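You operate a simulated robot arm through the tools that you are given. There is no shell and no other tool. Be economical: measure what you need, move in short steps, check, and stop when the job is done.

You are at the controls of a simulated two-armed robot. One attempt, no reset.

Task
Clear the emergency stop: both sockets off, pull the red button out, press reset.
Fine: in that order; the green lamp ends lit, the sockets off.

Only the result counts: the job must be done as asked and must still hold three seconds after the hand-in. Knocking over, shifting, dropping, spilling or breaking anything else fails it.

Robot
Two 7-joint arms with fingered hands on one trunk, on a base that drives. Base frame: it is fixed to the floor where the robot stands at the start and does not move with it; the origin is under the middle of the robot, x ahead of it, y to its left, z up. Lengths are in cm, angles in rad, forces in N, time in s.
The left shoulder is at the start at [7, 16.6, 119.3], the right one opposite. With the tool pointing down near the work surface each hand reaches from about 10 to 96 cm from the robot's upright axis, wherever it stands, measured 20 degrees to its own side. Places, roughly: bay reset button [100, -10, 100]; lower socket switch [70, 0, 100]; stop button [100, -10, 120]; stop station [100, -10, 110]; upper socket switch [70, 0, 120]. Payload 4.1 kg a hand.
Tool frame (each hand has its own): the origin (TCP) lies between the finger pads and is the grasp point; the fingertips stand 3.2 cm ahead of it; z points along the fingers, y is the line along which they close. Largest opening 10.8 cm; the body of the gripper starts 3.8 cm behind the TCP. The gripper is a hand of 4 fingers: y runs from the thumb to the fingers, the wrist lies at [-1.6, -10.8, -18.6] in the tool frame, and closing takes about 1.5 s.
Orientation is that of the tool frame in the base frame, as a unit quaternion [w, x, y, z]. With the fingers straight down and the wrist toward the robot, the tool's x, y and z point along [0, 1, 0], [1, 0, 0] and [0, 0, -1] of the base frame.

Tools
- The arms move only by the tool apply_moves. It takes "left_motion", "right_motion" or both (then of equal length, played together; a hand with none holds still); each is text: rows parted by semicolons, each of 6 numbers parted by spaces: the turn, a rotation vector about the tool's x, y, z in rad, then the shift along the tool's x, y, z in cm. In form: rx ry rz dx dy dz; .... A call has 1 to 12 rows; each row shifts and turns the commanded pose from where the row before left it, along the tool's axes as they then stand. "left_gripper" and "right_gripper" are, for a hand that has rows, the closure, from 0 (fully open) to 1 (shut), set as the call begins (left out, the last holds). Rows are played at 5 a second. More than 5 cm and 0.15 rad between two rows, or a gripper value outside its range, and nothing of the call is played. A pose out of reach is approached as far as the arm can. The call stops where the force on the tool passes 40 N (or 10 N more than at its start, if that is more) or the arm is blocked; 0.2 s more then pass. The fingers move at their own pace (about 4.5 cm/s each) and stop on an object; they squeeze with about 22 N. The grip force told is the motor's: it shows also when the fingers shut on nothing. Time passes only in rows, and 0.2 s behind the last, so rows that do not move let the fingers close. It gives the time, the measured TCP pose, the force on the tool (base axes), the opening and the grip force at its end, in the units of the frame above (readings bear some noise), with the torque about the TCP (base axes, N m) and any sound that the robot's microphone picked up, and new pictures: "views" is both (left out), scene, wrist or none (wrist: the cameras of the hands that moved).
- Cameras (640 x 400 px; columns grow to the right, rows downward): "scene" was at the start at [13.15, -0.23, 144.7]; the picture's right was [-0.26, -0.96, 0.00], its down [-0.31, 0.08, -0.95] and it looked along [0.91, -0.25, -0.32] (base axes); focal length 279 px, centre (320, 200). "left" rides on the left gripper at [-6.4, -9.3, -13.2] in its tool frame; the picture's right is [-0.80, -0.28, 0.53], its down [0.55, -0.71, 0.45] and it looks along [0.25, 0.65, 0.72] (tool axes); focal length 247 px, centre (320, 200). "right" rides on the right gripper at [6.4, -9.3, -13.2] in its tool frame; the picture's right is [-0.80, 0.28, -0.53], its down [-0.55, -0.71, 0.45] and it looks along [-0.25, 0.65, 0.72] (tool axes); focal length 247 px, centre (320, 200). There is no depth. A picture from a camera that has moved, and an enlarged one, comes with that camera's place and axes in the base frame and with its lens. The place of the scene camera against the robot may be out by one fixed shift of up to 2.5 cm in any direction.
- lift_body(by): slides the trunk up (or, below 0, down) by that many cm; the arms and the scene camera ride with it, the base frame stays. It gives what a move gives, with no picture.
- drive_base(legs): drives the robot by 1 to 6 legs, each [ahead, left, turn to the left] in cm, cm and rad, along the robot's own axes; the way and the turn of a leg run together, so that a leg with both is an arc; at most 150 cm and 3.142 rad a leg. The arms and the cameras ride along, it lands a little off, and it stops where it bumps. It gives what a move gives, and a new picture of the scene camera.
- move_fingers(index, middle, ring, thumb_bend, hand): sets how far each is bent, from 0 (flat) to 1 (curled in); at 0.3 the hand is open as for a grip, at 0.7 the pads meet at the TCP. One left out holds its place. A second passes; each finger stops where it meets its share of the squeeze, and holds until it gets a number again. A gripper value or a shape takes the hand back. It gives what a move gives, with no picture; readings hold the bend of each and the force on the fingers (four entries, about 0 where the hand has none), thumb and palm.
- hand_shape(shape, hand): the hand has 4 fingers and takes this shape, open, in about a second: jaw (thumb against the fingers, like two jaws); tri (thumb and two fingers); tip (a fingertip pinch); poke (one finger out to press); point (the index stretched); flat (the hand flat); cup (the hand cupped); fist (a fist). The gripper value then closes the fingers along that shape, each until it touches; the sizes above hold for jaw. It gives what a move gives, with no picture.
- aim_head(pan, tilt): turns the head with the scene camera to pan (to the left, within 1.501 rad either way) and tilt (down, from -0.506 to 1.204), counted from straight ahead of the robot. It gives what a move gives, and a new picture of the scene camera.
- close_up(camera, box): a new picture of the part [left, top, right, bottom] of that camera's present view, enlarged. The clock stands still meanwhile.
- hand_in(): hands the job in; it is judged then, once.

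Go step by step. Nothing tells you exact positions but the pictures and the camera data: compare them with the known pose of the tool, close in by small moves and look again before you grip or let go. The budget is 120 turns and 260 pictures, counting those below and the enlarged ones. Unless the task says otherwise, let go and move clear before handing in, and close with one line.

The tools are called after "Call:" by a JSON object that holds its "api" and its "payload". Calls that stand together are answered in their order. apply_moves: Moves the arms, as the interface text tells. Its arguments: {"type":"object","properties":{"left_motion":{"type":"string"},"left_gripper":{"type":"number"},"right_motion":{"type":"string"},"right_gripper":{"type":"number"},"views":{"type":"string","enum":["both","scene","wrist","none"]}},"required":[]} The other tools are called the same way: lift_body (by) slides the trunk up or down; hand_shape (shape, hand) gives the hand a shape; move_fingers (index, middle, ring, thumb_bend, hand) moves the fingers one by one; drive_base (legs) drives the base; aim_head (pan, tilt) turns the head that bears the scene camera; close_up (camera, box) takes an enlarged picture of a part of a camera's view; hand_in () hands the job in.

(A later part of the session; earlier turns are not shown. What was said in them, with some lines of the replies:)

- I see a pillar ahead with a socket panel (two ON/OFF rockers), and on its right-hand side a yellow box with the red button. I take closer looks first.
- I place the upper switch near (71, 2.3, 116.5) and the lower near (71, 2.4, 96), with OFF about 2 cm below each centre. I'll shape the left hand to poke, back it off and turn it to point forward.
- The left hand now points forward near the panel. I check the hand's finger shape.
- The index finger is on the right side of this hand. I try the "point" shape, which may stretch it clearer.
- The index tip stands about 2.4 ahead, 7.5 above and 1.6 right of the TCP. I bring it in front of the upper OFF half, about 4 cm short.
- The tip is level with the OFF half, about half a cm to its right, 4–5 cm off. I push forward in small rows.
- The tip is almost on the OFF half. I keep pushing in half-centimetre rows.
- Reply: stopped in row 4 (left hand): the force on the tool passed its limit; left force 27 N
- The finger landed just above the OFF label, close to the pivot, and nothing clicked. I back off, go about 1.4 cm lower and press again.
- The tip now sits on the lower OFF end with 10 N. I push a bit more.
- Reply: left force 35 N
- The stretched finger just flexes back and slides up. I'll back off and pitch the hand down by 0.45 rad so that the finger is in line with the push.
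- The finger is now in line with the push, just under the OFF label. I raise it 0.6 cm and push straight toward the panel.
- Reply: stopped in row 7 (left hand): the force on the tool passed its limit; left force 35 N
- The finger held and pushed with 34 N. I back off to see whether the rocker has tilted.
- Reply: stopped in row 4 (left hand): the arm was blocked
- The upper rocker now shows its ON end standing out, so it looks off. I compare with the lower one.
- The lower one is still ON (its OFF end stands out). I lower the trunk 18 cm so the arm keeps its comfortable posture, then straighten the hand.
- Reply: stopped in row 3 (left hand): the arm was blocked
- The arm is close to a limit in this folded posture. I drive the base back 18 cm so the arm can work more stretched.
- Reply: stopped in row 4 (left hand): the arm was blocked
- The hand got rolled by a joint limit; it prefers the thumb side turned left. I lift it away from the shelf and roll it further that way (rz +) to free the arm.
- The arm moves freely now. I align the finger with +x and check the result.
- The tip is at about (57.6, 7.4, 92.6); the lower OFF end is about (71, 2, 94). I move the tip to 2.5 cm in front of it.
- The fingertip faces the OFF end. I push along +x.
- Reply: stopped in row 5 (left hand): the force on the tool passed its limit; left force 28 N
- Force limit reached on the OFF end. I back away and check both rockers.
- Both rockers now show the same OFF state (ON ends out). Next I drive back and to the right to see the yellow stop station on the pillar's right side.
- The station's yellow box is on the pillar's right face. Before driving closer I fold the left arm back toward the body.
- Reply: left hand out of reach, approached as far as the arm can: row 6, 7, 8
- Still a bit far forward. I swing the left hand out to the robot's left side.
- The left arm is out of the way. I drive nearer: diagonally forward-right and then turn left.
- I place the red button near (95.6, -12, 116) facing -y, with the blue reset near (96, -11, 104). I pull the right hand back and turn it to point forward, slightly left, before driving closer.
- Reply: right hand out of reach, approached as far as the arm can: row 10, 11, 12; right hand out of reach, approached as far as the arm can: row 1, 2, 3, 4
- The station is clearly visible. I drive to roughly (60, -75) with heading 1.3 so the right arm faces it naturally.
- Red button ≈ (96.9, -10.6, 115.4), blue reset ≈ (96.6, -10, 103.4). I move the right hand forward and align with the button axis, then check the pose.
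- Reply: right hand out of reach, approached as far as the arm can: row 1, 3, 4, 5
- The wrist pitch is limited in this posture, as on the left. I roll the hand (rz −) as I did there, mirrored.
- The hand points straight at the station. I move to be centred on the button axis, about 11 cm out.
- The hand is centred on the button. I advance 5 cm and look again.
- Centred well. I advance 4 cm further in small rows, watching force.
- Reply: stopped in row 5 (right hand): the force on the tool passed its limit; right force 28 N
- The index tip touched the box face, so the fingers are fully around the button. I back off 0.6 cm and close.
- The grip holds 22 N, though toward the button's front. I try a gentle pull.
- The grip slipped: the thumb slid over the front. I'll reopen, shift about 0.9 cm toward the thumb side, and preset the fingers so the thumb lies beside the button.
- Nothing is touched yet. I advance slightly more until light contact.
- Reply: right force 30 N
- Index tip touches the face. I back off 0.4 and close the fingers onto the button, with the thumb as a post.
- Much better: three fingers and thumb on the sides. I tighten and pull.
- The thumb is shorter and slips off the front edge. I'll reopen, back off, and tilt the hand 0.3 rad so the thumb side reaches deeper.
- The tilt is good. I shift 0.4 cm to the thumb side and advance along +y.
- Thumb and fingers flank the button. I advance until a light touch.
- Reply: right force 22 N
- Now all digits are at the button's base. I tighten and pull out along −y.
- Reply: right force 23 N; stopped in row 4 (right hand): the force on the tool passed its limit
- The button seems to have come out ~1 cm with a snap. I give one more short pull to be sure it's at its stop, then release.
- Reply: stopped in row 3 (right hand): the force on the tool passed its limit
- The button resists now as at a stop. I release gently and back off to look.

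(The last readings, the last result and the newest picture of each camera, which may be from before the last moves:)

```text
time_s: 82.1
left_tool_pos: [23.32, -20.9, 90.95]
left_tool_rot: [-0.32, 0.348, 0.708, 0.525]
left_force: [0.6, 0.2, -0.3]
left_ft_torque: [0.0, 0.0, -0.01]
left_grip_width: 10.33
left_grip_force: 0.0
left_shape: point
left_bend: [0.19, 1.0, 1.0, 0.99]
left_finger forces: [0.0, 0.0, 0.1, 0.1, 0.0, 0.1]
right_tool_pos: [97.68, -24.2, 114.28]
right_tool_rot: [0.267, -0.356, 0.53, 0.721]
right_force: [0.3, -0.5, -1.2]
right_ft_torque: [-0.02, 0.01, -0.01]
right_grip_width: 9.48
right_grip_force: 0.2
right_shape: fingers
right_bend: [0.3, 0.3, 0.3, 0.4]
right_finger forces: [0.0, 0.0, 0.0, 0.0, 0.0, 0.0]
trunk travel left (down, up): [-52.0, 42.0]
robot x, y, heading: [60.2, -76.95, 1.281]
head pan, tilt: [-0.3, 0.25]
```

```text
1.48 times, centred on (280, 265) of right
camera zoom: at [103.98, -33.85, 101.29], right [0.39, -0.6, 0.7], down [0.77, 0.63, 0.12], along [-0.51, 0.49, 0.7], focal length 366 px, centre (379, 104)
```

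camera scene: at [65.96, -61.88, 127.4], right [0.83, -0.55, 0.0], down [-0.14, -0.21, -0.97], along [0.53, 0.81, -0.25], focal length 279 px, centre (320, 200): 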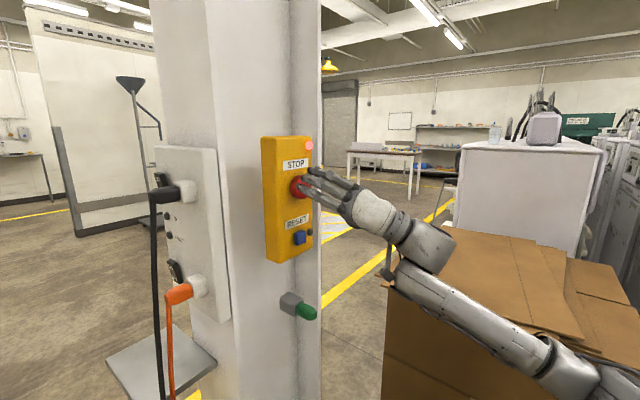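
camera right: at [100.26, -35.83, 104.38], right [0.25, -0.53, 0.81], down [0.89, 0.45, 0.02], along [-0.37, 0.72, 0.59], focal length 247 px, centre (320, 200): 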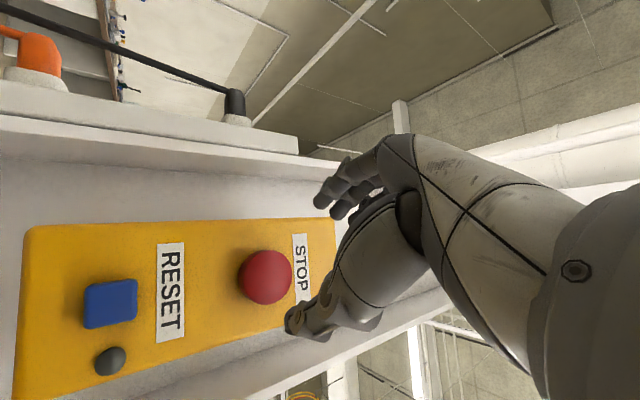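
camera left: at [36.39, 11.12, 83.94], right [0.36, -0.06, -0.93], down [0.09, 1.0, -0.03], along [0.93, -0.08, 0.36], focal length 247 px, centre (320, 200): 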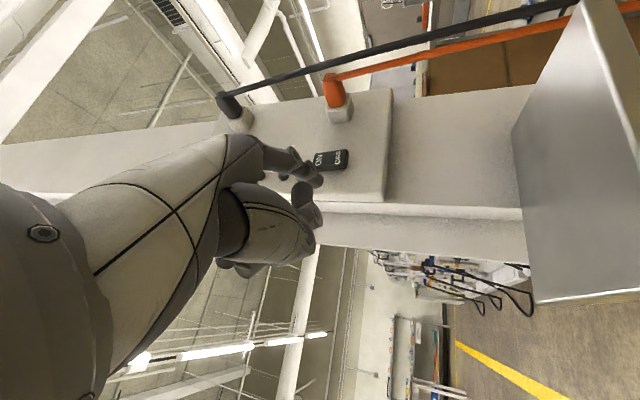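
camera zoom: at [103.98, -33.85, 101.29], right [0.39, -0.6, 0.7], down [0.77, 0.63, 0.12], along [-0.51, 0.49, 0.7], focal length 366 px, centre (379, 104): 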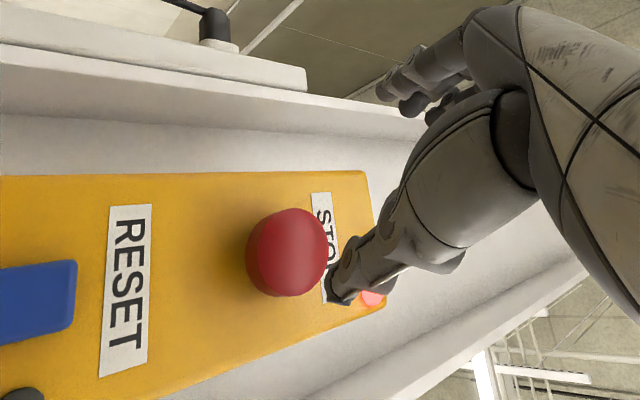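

The red button now stands out clearly. Next the blue reset: I back the hand away, lower the trunk 13 cm, and form a pointing finger.

Call:
{"api": "apply_moves", "payload": {"right_motion": "0 0 0 -0.8 0.1 -3.2;0 0 0 -0.8 0.1 -3.2;0 0 0 -0.8 0.1 -3.2;0 0 0 0 0 0", "views": "none"}}

Call:
{"api": "hand_shape", "payload": {"hand": "right", "shape": "point"}}

Call:
{"api": "lift_body", "payload": {"by": -13}}

Call:
{"api": "apply_moves", "payload": {"right_motion": "0.15 0 0 0 0 0;0.15 0 0 0 0 0;0.15 0 0 0 0 0;0.15 0 0 0 0 0;0.15 0 0 0 0 0;0 0 0 0 0 0"}}

```text
time_s: 83.1
left_tool_pos: [23.37, -20.91, 91.05]
left_tool_rot: [-0.32, 0.349, 0.708, 0.524]
left_force: [0.7, 0.7, -0.2]
left_ft_torque: [-0.01, -0.02, 0.0]
left_grip_width: 10.38
left_grip_force: 0.2
left_shape: point
left_bend: [0.19, 1.0, 1.0, 0.99]
left_finger forces: [0.0, 0.0, 0.1, 0.1, 0.0, 0.0]
right_tool_pos: [100.99, -33.54, 114.51]
right_tool_rot: [0.267, -0.356, 0.53, 0.721]
right_force: [-0.8, -0.8, -0.4]
right_ft_torque: [0.0, 0.02, -0.01]
right_grip_width: 9.51
right_grip_force: 0.0
right_shape: fingers
right_bend: [0.3, 0.3, 0.3, 0.4]
right_finger forces: [0.0, 0.1, 0.1, 0.0, 0.1, 0.0]
trunk travel left (down, up): [-52.0, 42.0]
robot x, y, heading: [60.08, -76.62, 1.285]
head pan, tilt: [-0.3, 0.25]
```

```text
time_s: 84.0
left_tool_pos: [23.4, -21.0, 91.21]
left_tool_rot: [-0.319, 0.35, 0.707, 0.525]
left_force: [-0.3, 0.7, -1.0]
left_ft_torque: [0.01, -0.02, -0.01]
left_grip_width: 10.36
left_grip_force: 0.1
left_shape: point
left_bend: [0.19, 1.0, 1.0, 0.99]
left_finger forces: [0.1, 0.0, 0.0, 0.1, 0.0, 0.0]
right_tool_pos: [101.01, -33.49, 114.61]
right_tool_rot: [0.268, -0.356, 0.53, 0.721]
right_force: [0.3, 0.0, 0.2]
right_ft_torque: [-0.01, 0.02, 0.0]
right_grip_width: 10.37
right_grip_force: 0.0
right_shape: point
right_bend: [0.19, 1.0, 1.0, 0.98]
right_finger forces: [0.0, 0.0, 0.0, 0.0, 0.1, 0.1]
trunk travel left (down, up): [-52.0, 42.0]
robot x, y, heading: [60.35, -76.78, 1.291]
head pan, tilt: [-0.3, 0.25]
```

```text
time_s: 85.6
left_tool_pos: [23.32, -21.06, 77.99]
left_tool_rot: [-0.32, 0.35, 0.708, 0.524]
left_force: [0.4, 0.6, -0.2]
left_ft_torque: [-0.02, -0.03, 0.03]
left_grip_width: 10.38
left_grip_force: 0.0
left_shape: point
left_bend: [0.19, 1.0, 1.0, 0.99]
left_finger forces: [0.0, 0.0, 0.0, 0.0, 0.0, 0.0]
right_tool_pos: [101.06, -33.46, 101.62]
right_tool_rot: [0.267, -0.357, 0.53, 0.721]
right_force: [-0.2, -0.9, 1.0]
right_ft_torque: [-0.01, 0.0, 0.01]
right_grip_width: 10.38
right_grip_force: 0.0
right_shape: point
right_bend: [0.19, 1.0, 1.0, 0.98]
right_finger forces: [0.0, 0.1, 0.2, 0.1, 0.0, 0.1]
trunk travel left (down, up): [-39.0, 55.0]
robot x, y, heading: [60.54, -76.61, 1.284]
head pan, tilt: [-0.3, 0.25]
```

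```text
time_s: 87.0
left_tool_pos: [23.41, -20.98, 78.14]
left_tool_rot: [-0.319, 0.349, 0.708, 0.524]
left_force: [0.3, 0.7, 0.7]
left_ft_torque: [0.01, -0.02, 0.0]
left_grip_width: 10.38
left_grip_force: 0.0
left_shape: point
left_bend: [0.19, 1.0, 1.0, 0.99]
left_finger forces: [0.0, 0.0, 0.0, 0.0, 0.0, 0.0]
right_tool_pos: [101.0, -33.56, 101.59]
right_tool_rot: [0.38, -0.233, 0.758, 0.477]
right_force: [0.4, -0.4, -0.6]
right_ft_torque: [-0.03, 0.0, 0.07]
right_grip_width: 0.0
right_grip_force: 0.0
right_shape: point
right_bend: [0.19, 1.0, 1.0, 0.98]
right_finger forces: [0.1, 0.1, 0.1, 0.0, 0.0, 0.1]
trunk travel left (down, up): [-39.0, 55.0]
robot x, y, heading: [60.36, -76.52, 1.288]
head pan, tilt: [-0.3, 0.25]
camera scene: at [66.05, -61.84, 114.4], right [0.83, -0.55, 0.0], down [-0.14, -0.21, -0.97], along [0.53, 0.81, -0.25], focal length 279 px, centre (320, 200)
camera right: at [99.19, -49.21, 94.67], right [0.09, -0.36, 0.93], down [0.99, 0.09, -0.06], along [-0.06, 0.93, 0.37], focal length 247 px, centre (320, 200)
```

scene: 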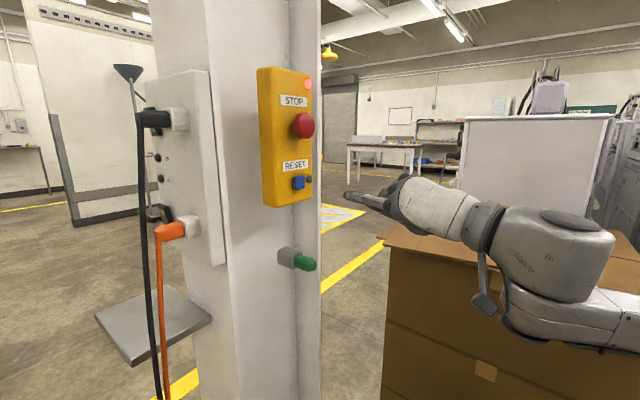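
right: 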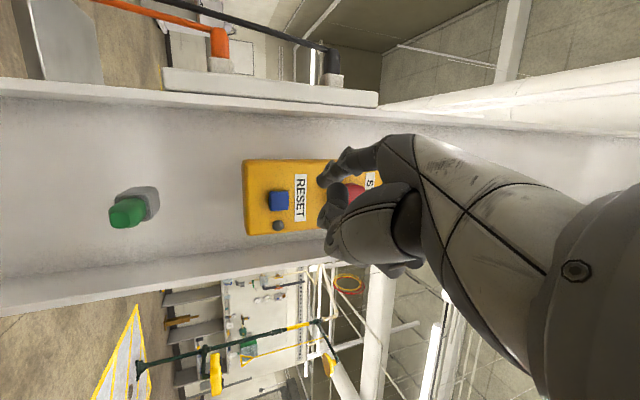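

The finger points at the station; tip ≈ (95.6, -28, 104), reset ≈ (96.7, -12.5, 102.7). I approach to ~4 cm in front.

Call:
{"api": "apply_moves", "payload": {"right_motion": "0 0 0 0.1 0.84 2.65;0 0 0 0.1 0.84 2.65;0 0 0 0.1 0.84 2.65;0 0 0 0.1 0.84 2.65;0 0 0 0 0 0", "views": "none"}}

Call:
{"api": "close_up", "payload": {"camera": "scene", "box": [250, 65, 400, 265]}}

Call:
{"api": "close_up", "payload": {"camera": "right", "box": [160, 100, 420, 270]}}

```text
time_s: 88.2
left_tool_pos: [23.3, -21.05, 78.09]
left_tool_rot: [-0.32, 0.349, 0.708, 0.524]
left_force: [0.3, 0.0, 0.0]
left_ft_torque: [0.01, 0.02, -0.01]
left_grip_width: 10.34
left_grip_force: 0.1
left_shape: point
left_bend: [0.19, 1.0, 1.0, 0.99]
left_finger forces: [0.1, 0.0, 0.0, 0.0, 0.1, 0.1]
right_tool_pos: [102.05, -22.64, 100.23]
right_tool_rot: [0.379, -0.234, 0.757, 0.478]
right_force: [1.1, -0.7, 0.1]
right_ft_torque: [-0.03, -0.03, 0.03]
right_grip_width: 0.0
right_grip_force: 0.1
right_shape: point
right_bend: [0.19, 1.0, 1.0, 0.98]
right_finger forces: [0.0, 0.0, 0.0, 0.0, 0.0, 0.1]
trunk travel left (down, up): [-39.0, 55.0]
robot x, y, heading: [60.33, -76.6, 1.289]
head pan, tilt: [-0.3, 0.25]
```

```text
2.00 times, centred on (325, 165) of scene
camera zoom: at [66.01, -61.85, 114.4], right [0.83, -0.55, 0.0], down [-0.14, -0.21, -0.97], along [0.53, 0.81, -0.25], focal length 557 px, centre (310, 270)
```

zoom: 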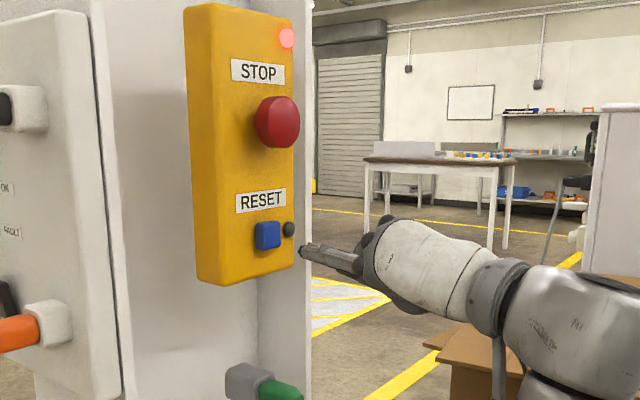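

```text
2.35 times, centred on (290, 185) of right
camera zoom: at [100.23, -38.34, 93.35], right [0.09, -0.36, 0.93], down [0.99, 0.09, -0.06], along [-0.06, 0.93, 0.37], focal length 581 px, centre (391, 235)
```

zoom: 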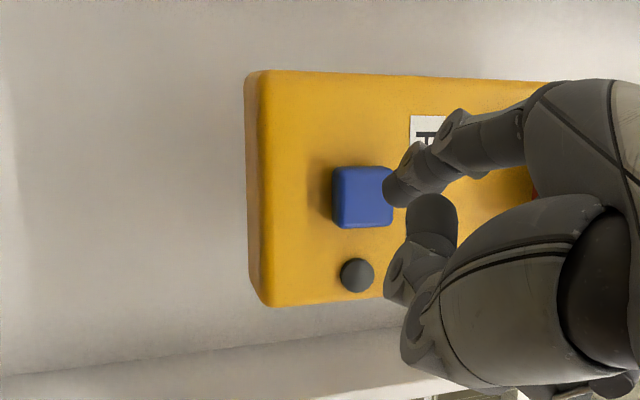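

The fingertip is in line with the reset button. I push along +y.

Call:
{"api": "apply_moves", "payload": {"right_motion": "0 0 0 0.1 0.44 0.9;0 0 0 0.1 0.44 0.9;0 0 0 0 0.35 0.72;0 0 0 0 0.17 0.36;0 0 0 0 0.13 0.27;0 0 0 0 0.13 0.27;0 0 0 0 0.13 0.27;0 0 0 0 0 0", "views": "none"}}

Call:
{"api": "close_up", "payload": {"camera": "scene", "box": [250, 65, 400, 265]}}

Call:
{"api": "close_up", "payload": {"camera": "right", "box": [160, 100, 420, 270]}}

```text
time_s: 90.0
left_tool_pos: [23.4, -21.04, 78.14]
left_tool_rot: [-0.319, 0.35, 0.708, 0.524]
left_force: [-0.5, 0.8, 0.3]
left_ft_torque: [0.01, 0.0, -0.02]
left_grip_width: 10.38
left_grip_force: 0.0
left_shape: point
left_bend: [0.19, 1.0, 1.0, 0.99]
left_finger forces: [0.1, 0.1, 0.1, 0.1, 0.1, 0.1]
right_tool_pos: [102.01, -18.41, 100.16]
right_tool_rot: [0.38, -0.234, 0.757, 0.478]
right_force: [-0.9, 0.1, 0.3]
right_ft_torque: [0.0, -0.04, 0.02]
right_grip_width: 0.0
right_grip_force: 0.2
right_shape: point
right_bend: [0.19, 1.0, 1.0, 0.98]
right_finger forces: [0.1, 0.0, 0.0, 0.0, 0.0, 0.0]
trunk travel left (down, up): [-39.0, 55.0]
robot x, y, heading: [60.39, -76.61, 1.289]
head pan, tilt: [-0.3, 0.25]
```

```text
2.00 times, centred on (325, 165) of scene
camera zoom: at [66.01, -61.83, 114.4], right [0.83, -0.55, 0.0], down [-0.14, -0.21, -0.97], along [0.53, 0.81, -0.25], focal length 557 px, centre (310, 270)
```

zoom: 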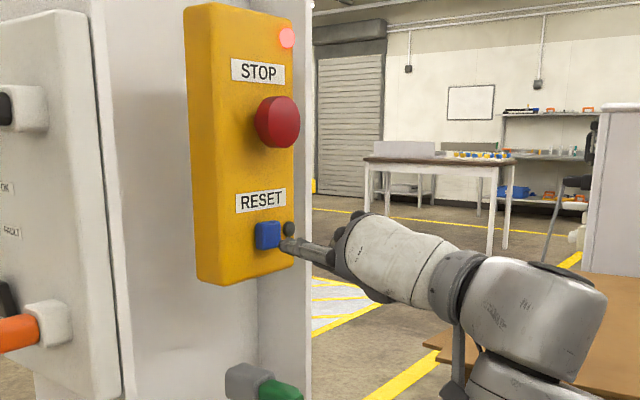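

```text
2.35 times, centred on (290, 185) of right
camera zoom: at [100.28, -34.15, 93.2], right [0.09, -0.36, 0.93], down [0.99, 0.09, -0.06], along [-0.06, 0.93, 0.37], focal length 581 px, centre (391, 235)
```

zoom: 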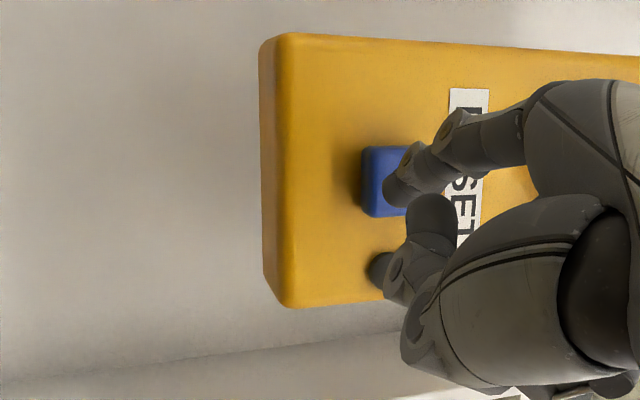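

Almost touching. I continue pushing in small rows.

Call:
{"api": "apply_moves", "payload": {"right_motion": "0 0 0 0 0.13 0.27;0 0 0 0 0.13 0.27;0 0 0 0 0.13 0.27;0 0 0 0 0.13 0.27;0 0 0 0 0.13 0.27;0 0 0 0 0.13 0.27", "views": "none"}}

Call:
{"api": "close_up", "payload": {"camera": "scene", "box": [250, 65, 350, 215]}}

Call:
{"api": "close_up", "payload": {"camera": "right", "box": [160, 100, 420, 270]}}

```text
time_s: 91.4
left_tool_pos: [23.43, -21.16, 78.26]
left_tool_rot: [-0.32, 0.349, 0.707, 0.525]
left_force: [0.1, 0.7, -0.1]
left_ft_torque: [-0.02, 0.02, 0.02]
left_grip_width: 10.38
left_grip_force: 0.2
left_shape: point
left_bend: [0.19, 1.0, 1.0, 0.99]
left_finger forces: [0.0, 0.1, 0.1, 0.0, 0.0, 0.0]
right_tool_pos: [101.97, -16.71, 100.41]
right_tool_rot: [0.381, -0.233, 0.757, 0.478]
right_force: [1.0, -7.1, -0.5]
right_ft_torque: [0.16, 0.01, 0.35]
right_grip_width: 10.37
right_grip_force: 0.2
right_shape: point
right_bend: [0.2, 1.0, 1.0, 0.98]
right_finger forces: [7.2, 0.1, 0.0, 0.1, 0.0, 0.0]
trunk travel left (down, up): [-39.0, 55.0]
robot x, y, heading: [60.36, -76.75, 1.285]
head pan, tilt: [-0.3, 0.25]
heard: click
```

```text
2.67 times, centred on (300, 140) of scene
camera zoom: at [66.03, -61.95, 114.41], right [0.83, -0.55, 0.0], down [-0.14, -0.21, -0.97], along [0.53, 0.81, -0.25], focal length 743 px, centre (373, 360)
```

zoom: 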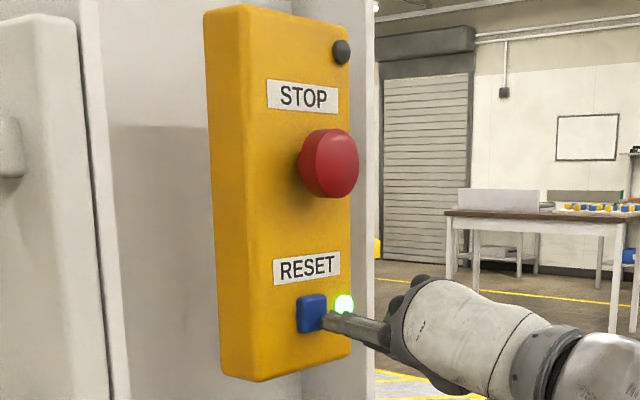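

```text
2.35 times, centred on (290, 185) of right
camera zoom: at [100.22, -32.4, 93.49], right [0.09, -0.36, 0.93], down [0.99, 0.09, -0.06], along [-0.06, 0.93, 0.37], focal length 581 px, centre (391, 235)
```

zoom: 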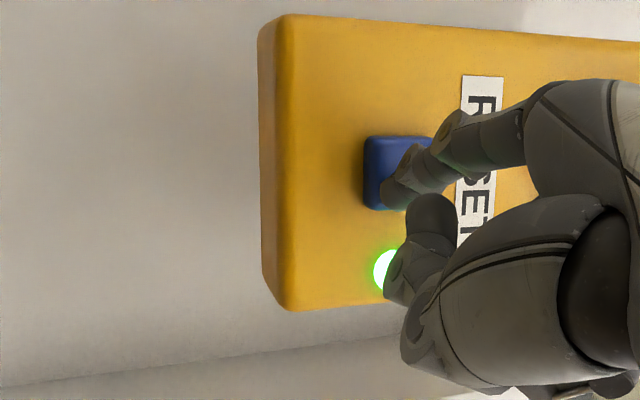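

A click: the red lamp is out and the green lamp is lit. I withdraw the finger and make a final check.

Call:
{"api": "apply_moves", "payload": {"right_motion": "0 0 0 0 -0.87 -1.8;0 0 0 0 -1.74 -3.6;0 0 0 0 -1.74 -3.6;0 0 0 0 -1.74 -3.6;0 0 0 0 0 0", "views": "scene"}}

Call:
{"api": "close_up", "payload": {"camera": "scene", "box": [120, 60, 340, 260]}}

```text
time_s: 92.6
left_tool_pos: [23.36, -21.01, 77.97]
left_tool_rot: [-0.319, 0.349, 0.708, 0.524]
left_force: [0.5, -0.7, -0.8]
left_ft_torque: [-0.03, -0.01, 0.03]
left_grip_width: 10.36
left_grip_force: 0.0
left_shape: point
left_bend: [0.19, 1.0, 1.0, 0.99]
left_finger forces: [0.1, 0.0, 0.1, 0.0, 0.0, 0.0]
right_tool_pos: [101.87, -30.5, 100.29]
right_tool_rot: [0.379, -0.235, 0.757, 0.477]
right_force: [-0.2, -0.7, 0.9]
right_ft_torque: [0.01, -0.01, 0.03]
right_grip_width: 10.38
right_grip_force: 0.1
right_shape: point
right_bend: [0.19, 1.0, 1.0, 0.98]
right_finger forces: [0.1, 0.0, 0.1, 0.0, 0.1, 0.0]
trunk travel left (down, up): [-39.0, 55.0]
robot x, y, heading: [60.42, -76.68, 1.284]
head pan, tilt: [-0.3, 0.25]
camera scene: at [66.01, -61.81, 114.4], right [0.83, -0.55, 0.0], down [-0.14, -0.21, -0.97], along [0.53, 0.81, -0.25], focal length 279 px, centre (320, 200)
```

scene: 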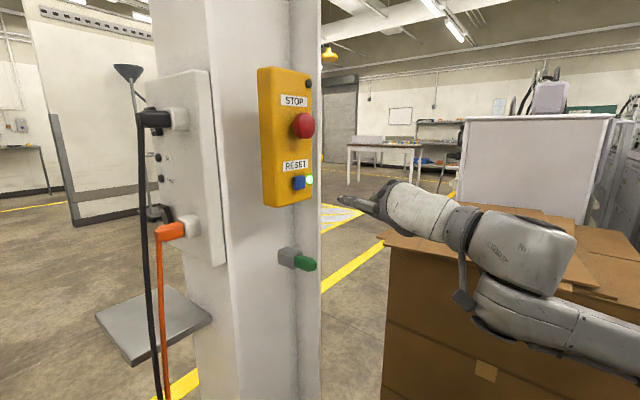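

```text
2.00 times, centred on (230, 160) of scene
camera zoom: at [66.01, -61.81, 114.4], right [0.83, -0.55, 0.0], down [-0.14, -0.21, -0.97], along [0.53, 0.81, -0.25], focal length 557 px, centre (500, 280)
```

zoom: 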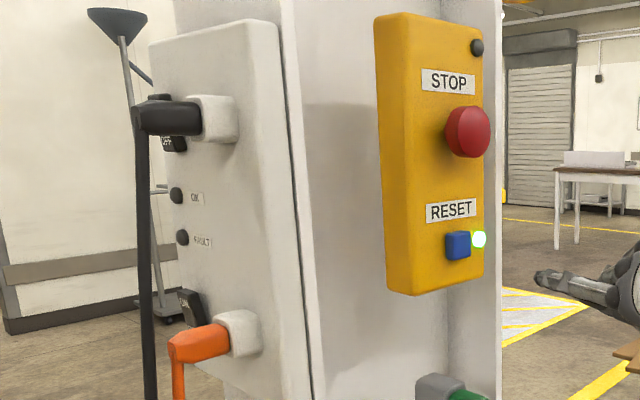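

The green lamp stays lit. I check the rockers' tilt edge-on once.

Call:
{"api": "close_up", "payload": {"camera": "scene", "box": [130, 85, 200, 240]}}

Call:
{"api": "close_up", "payload": {"camera": "scene", "box": [140, 195, 180, 225]}}

```text
2.58 times, centred on (165, 162) of scene
camera zoom: at [66.01, -61.81, 114.4], right [0.83, -0.55, 0.0], down [-0.14, -0.21, -0.97], along [0.53, 0.81, -0.25], focal length 719 px, centre (720, 297)
```

zoom: 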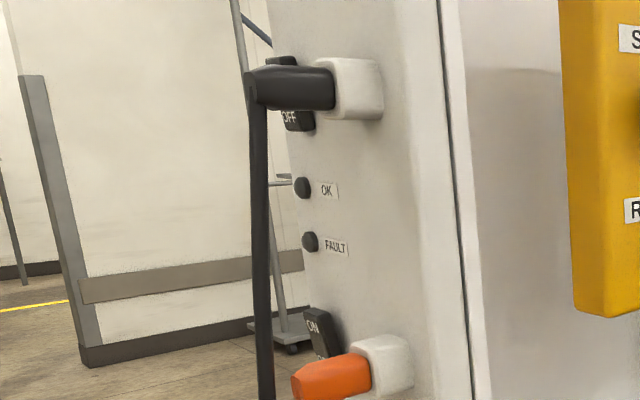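

```text
13.33 times, centred on (160, 210) of scene
camera zoom: at [66.01, -61.81, 114.4], right [0.83, -0.55, 0.0], down [-0.14, -0.21, -0.97], along [0.53, 0.81, -0.25], focal length 3716 px, centre (2453, 67)
```

zoom: 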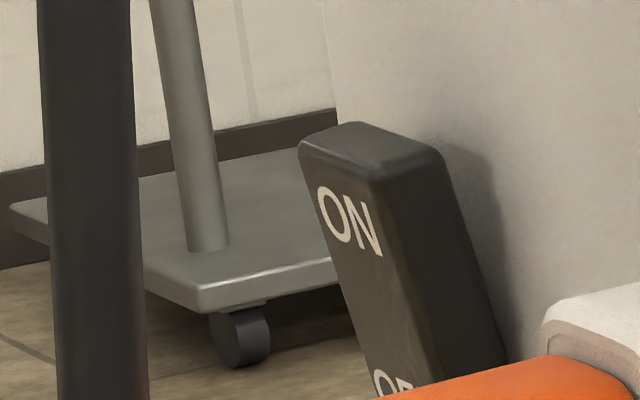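

Both rockers lean the same way, with their ON ends out. The red button is out, the green lamp is lit, and both hands are clear, so I hand in.

Call:
{"api": "hand_in", "payload": {}}

```text
The job is handed in.
```

The job is handed in, done in the order asked: both sockets are off, the red stop button is pulled out and reset is pressed. The green lamp was lit and the red lamp out at my last check. The sockets gave no click or lamp, so I judged them off from the tilt of their switches.
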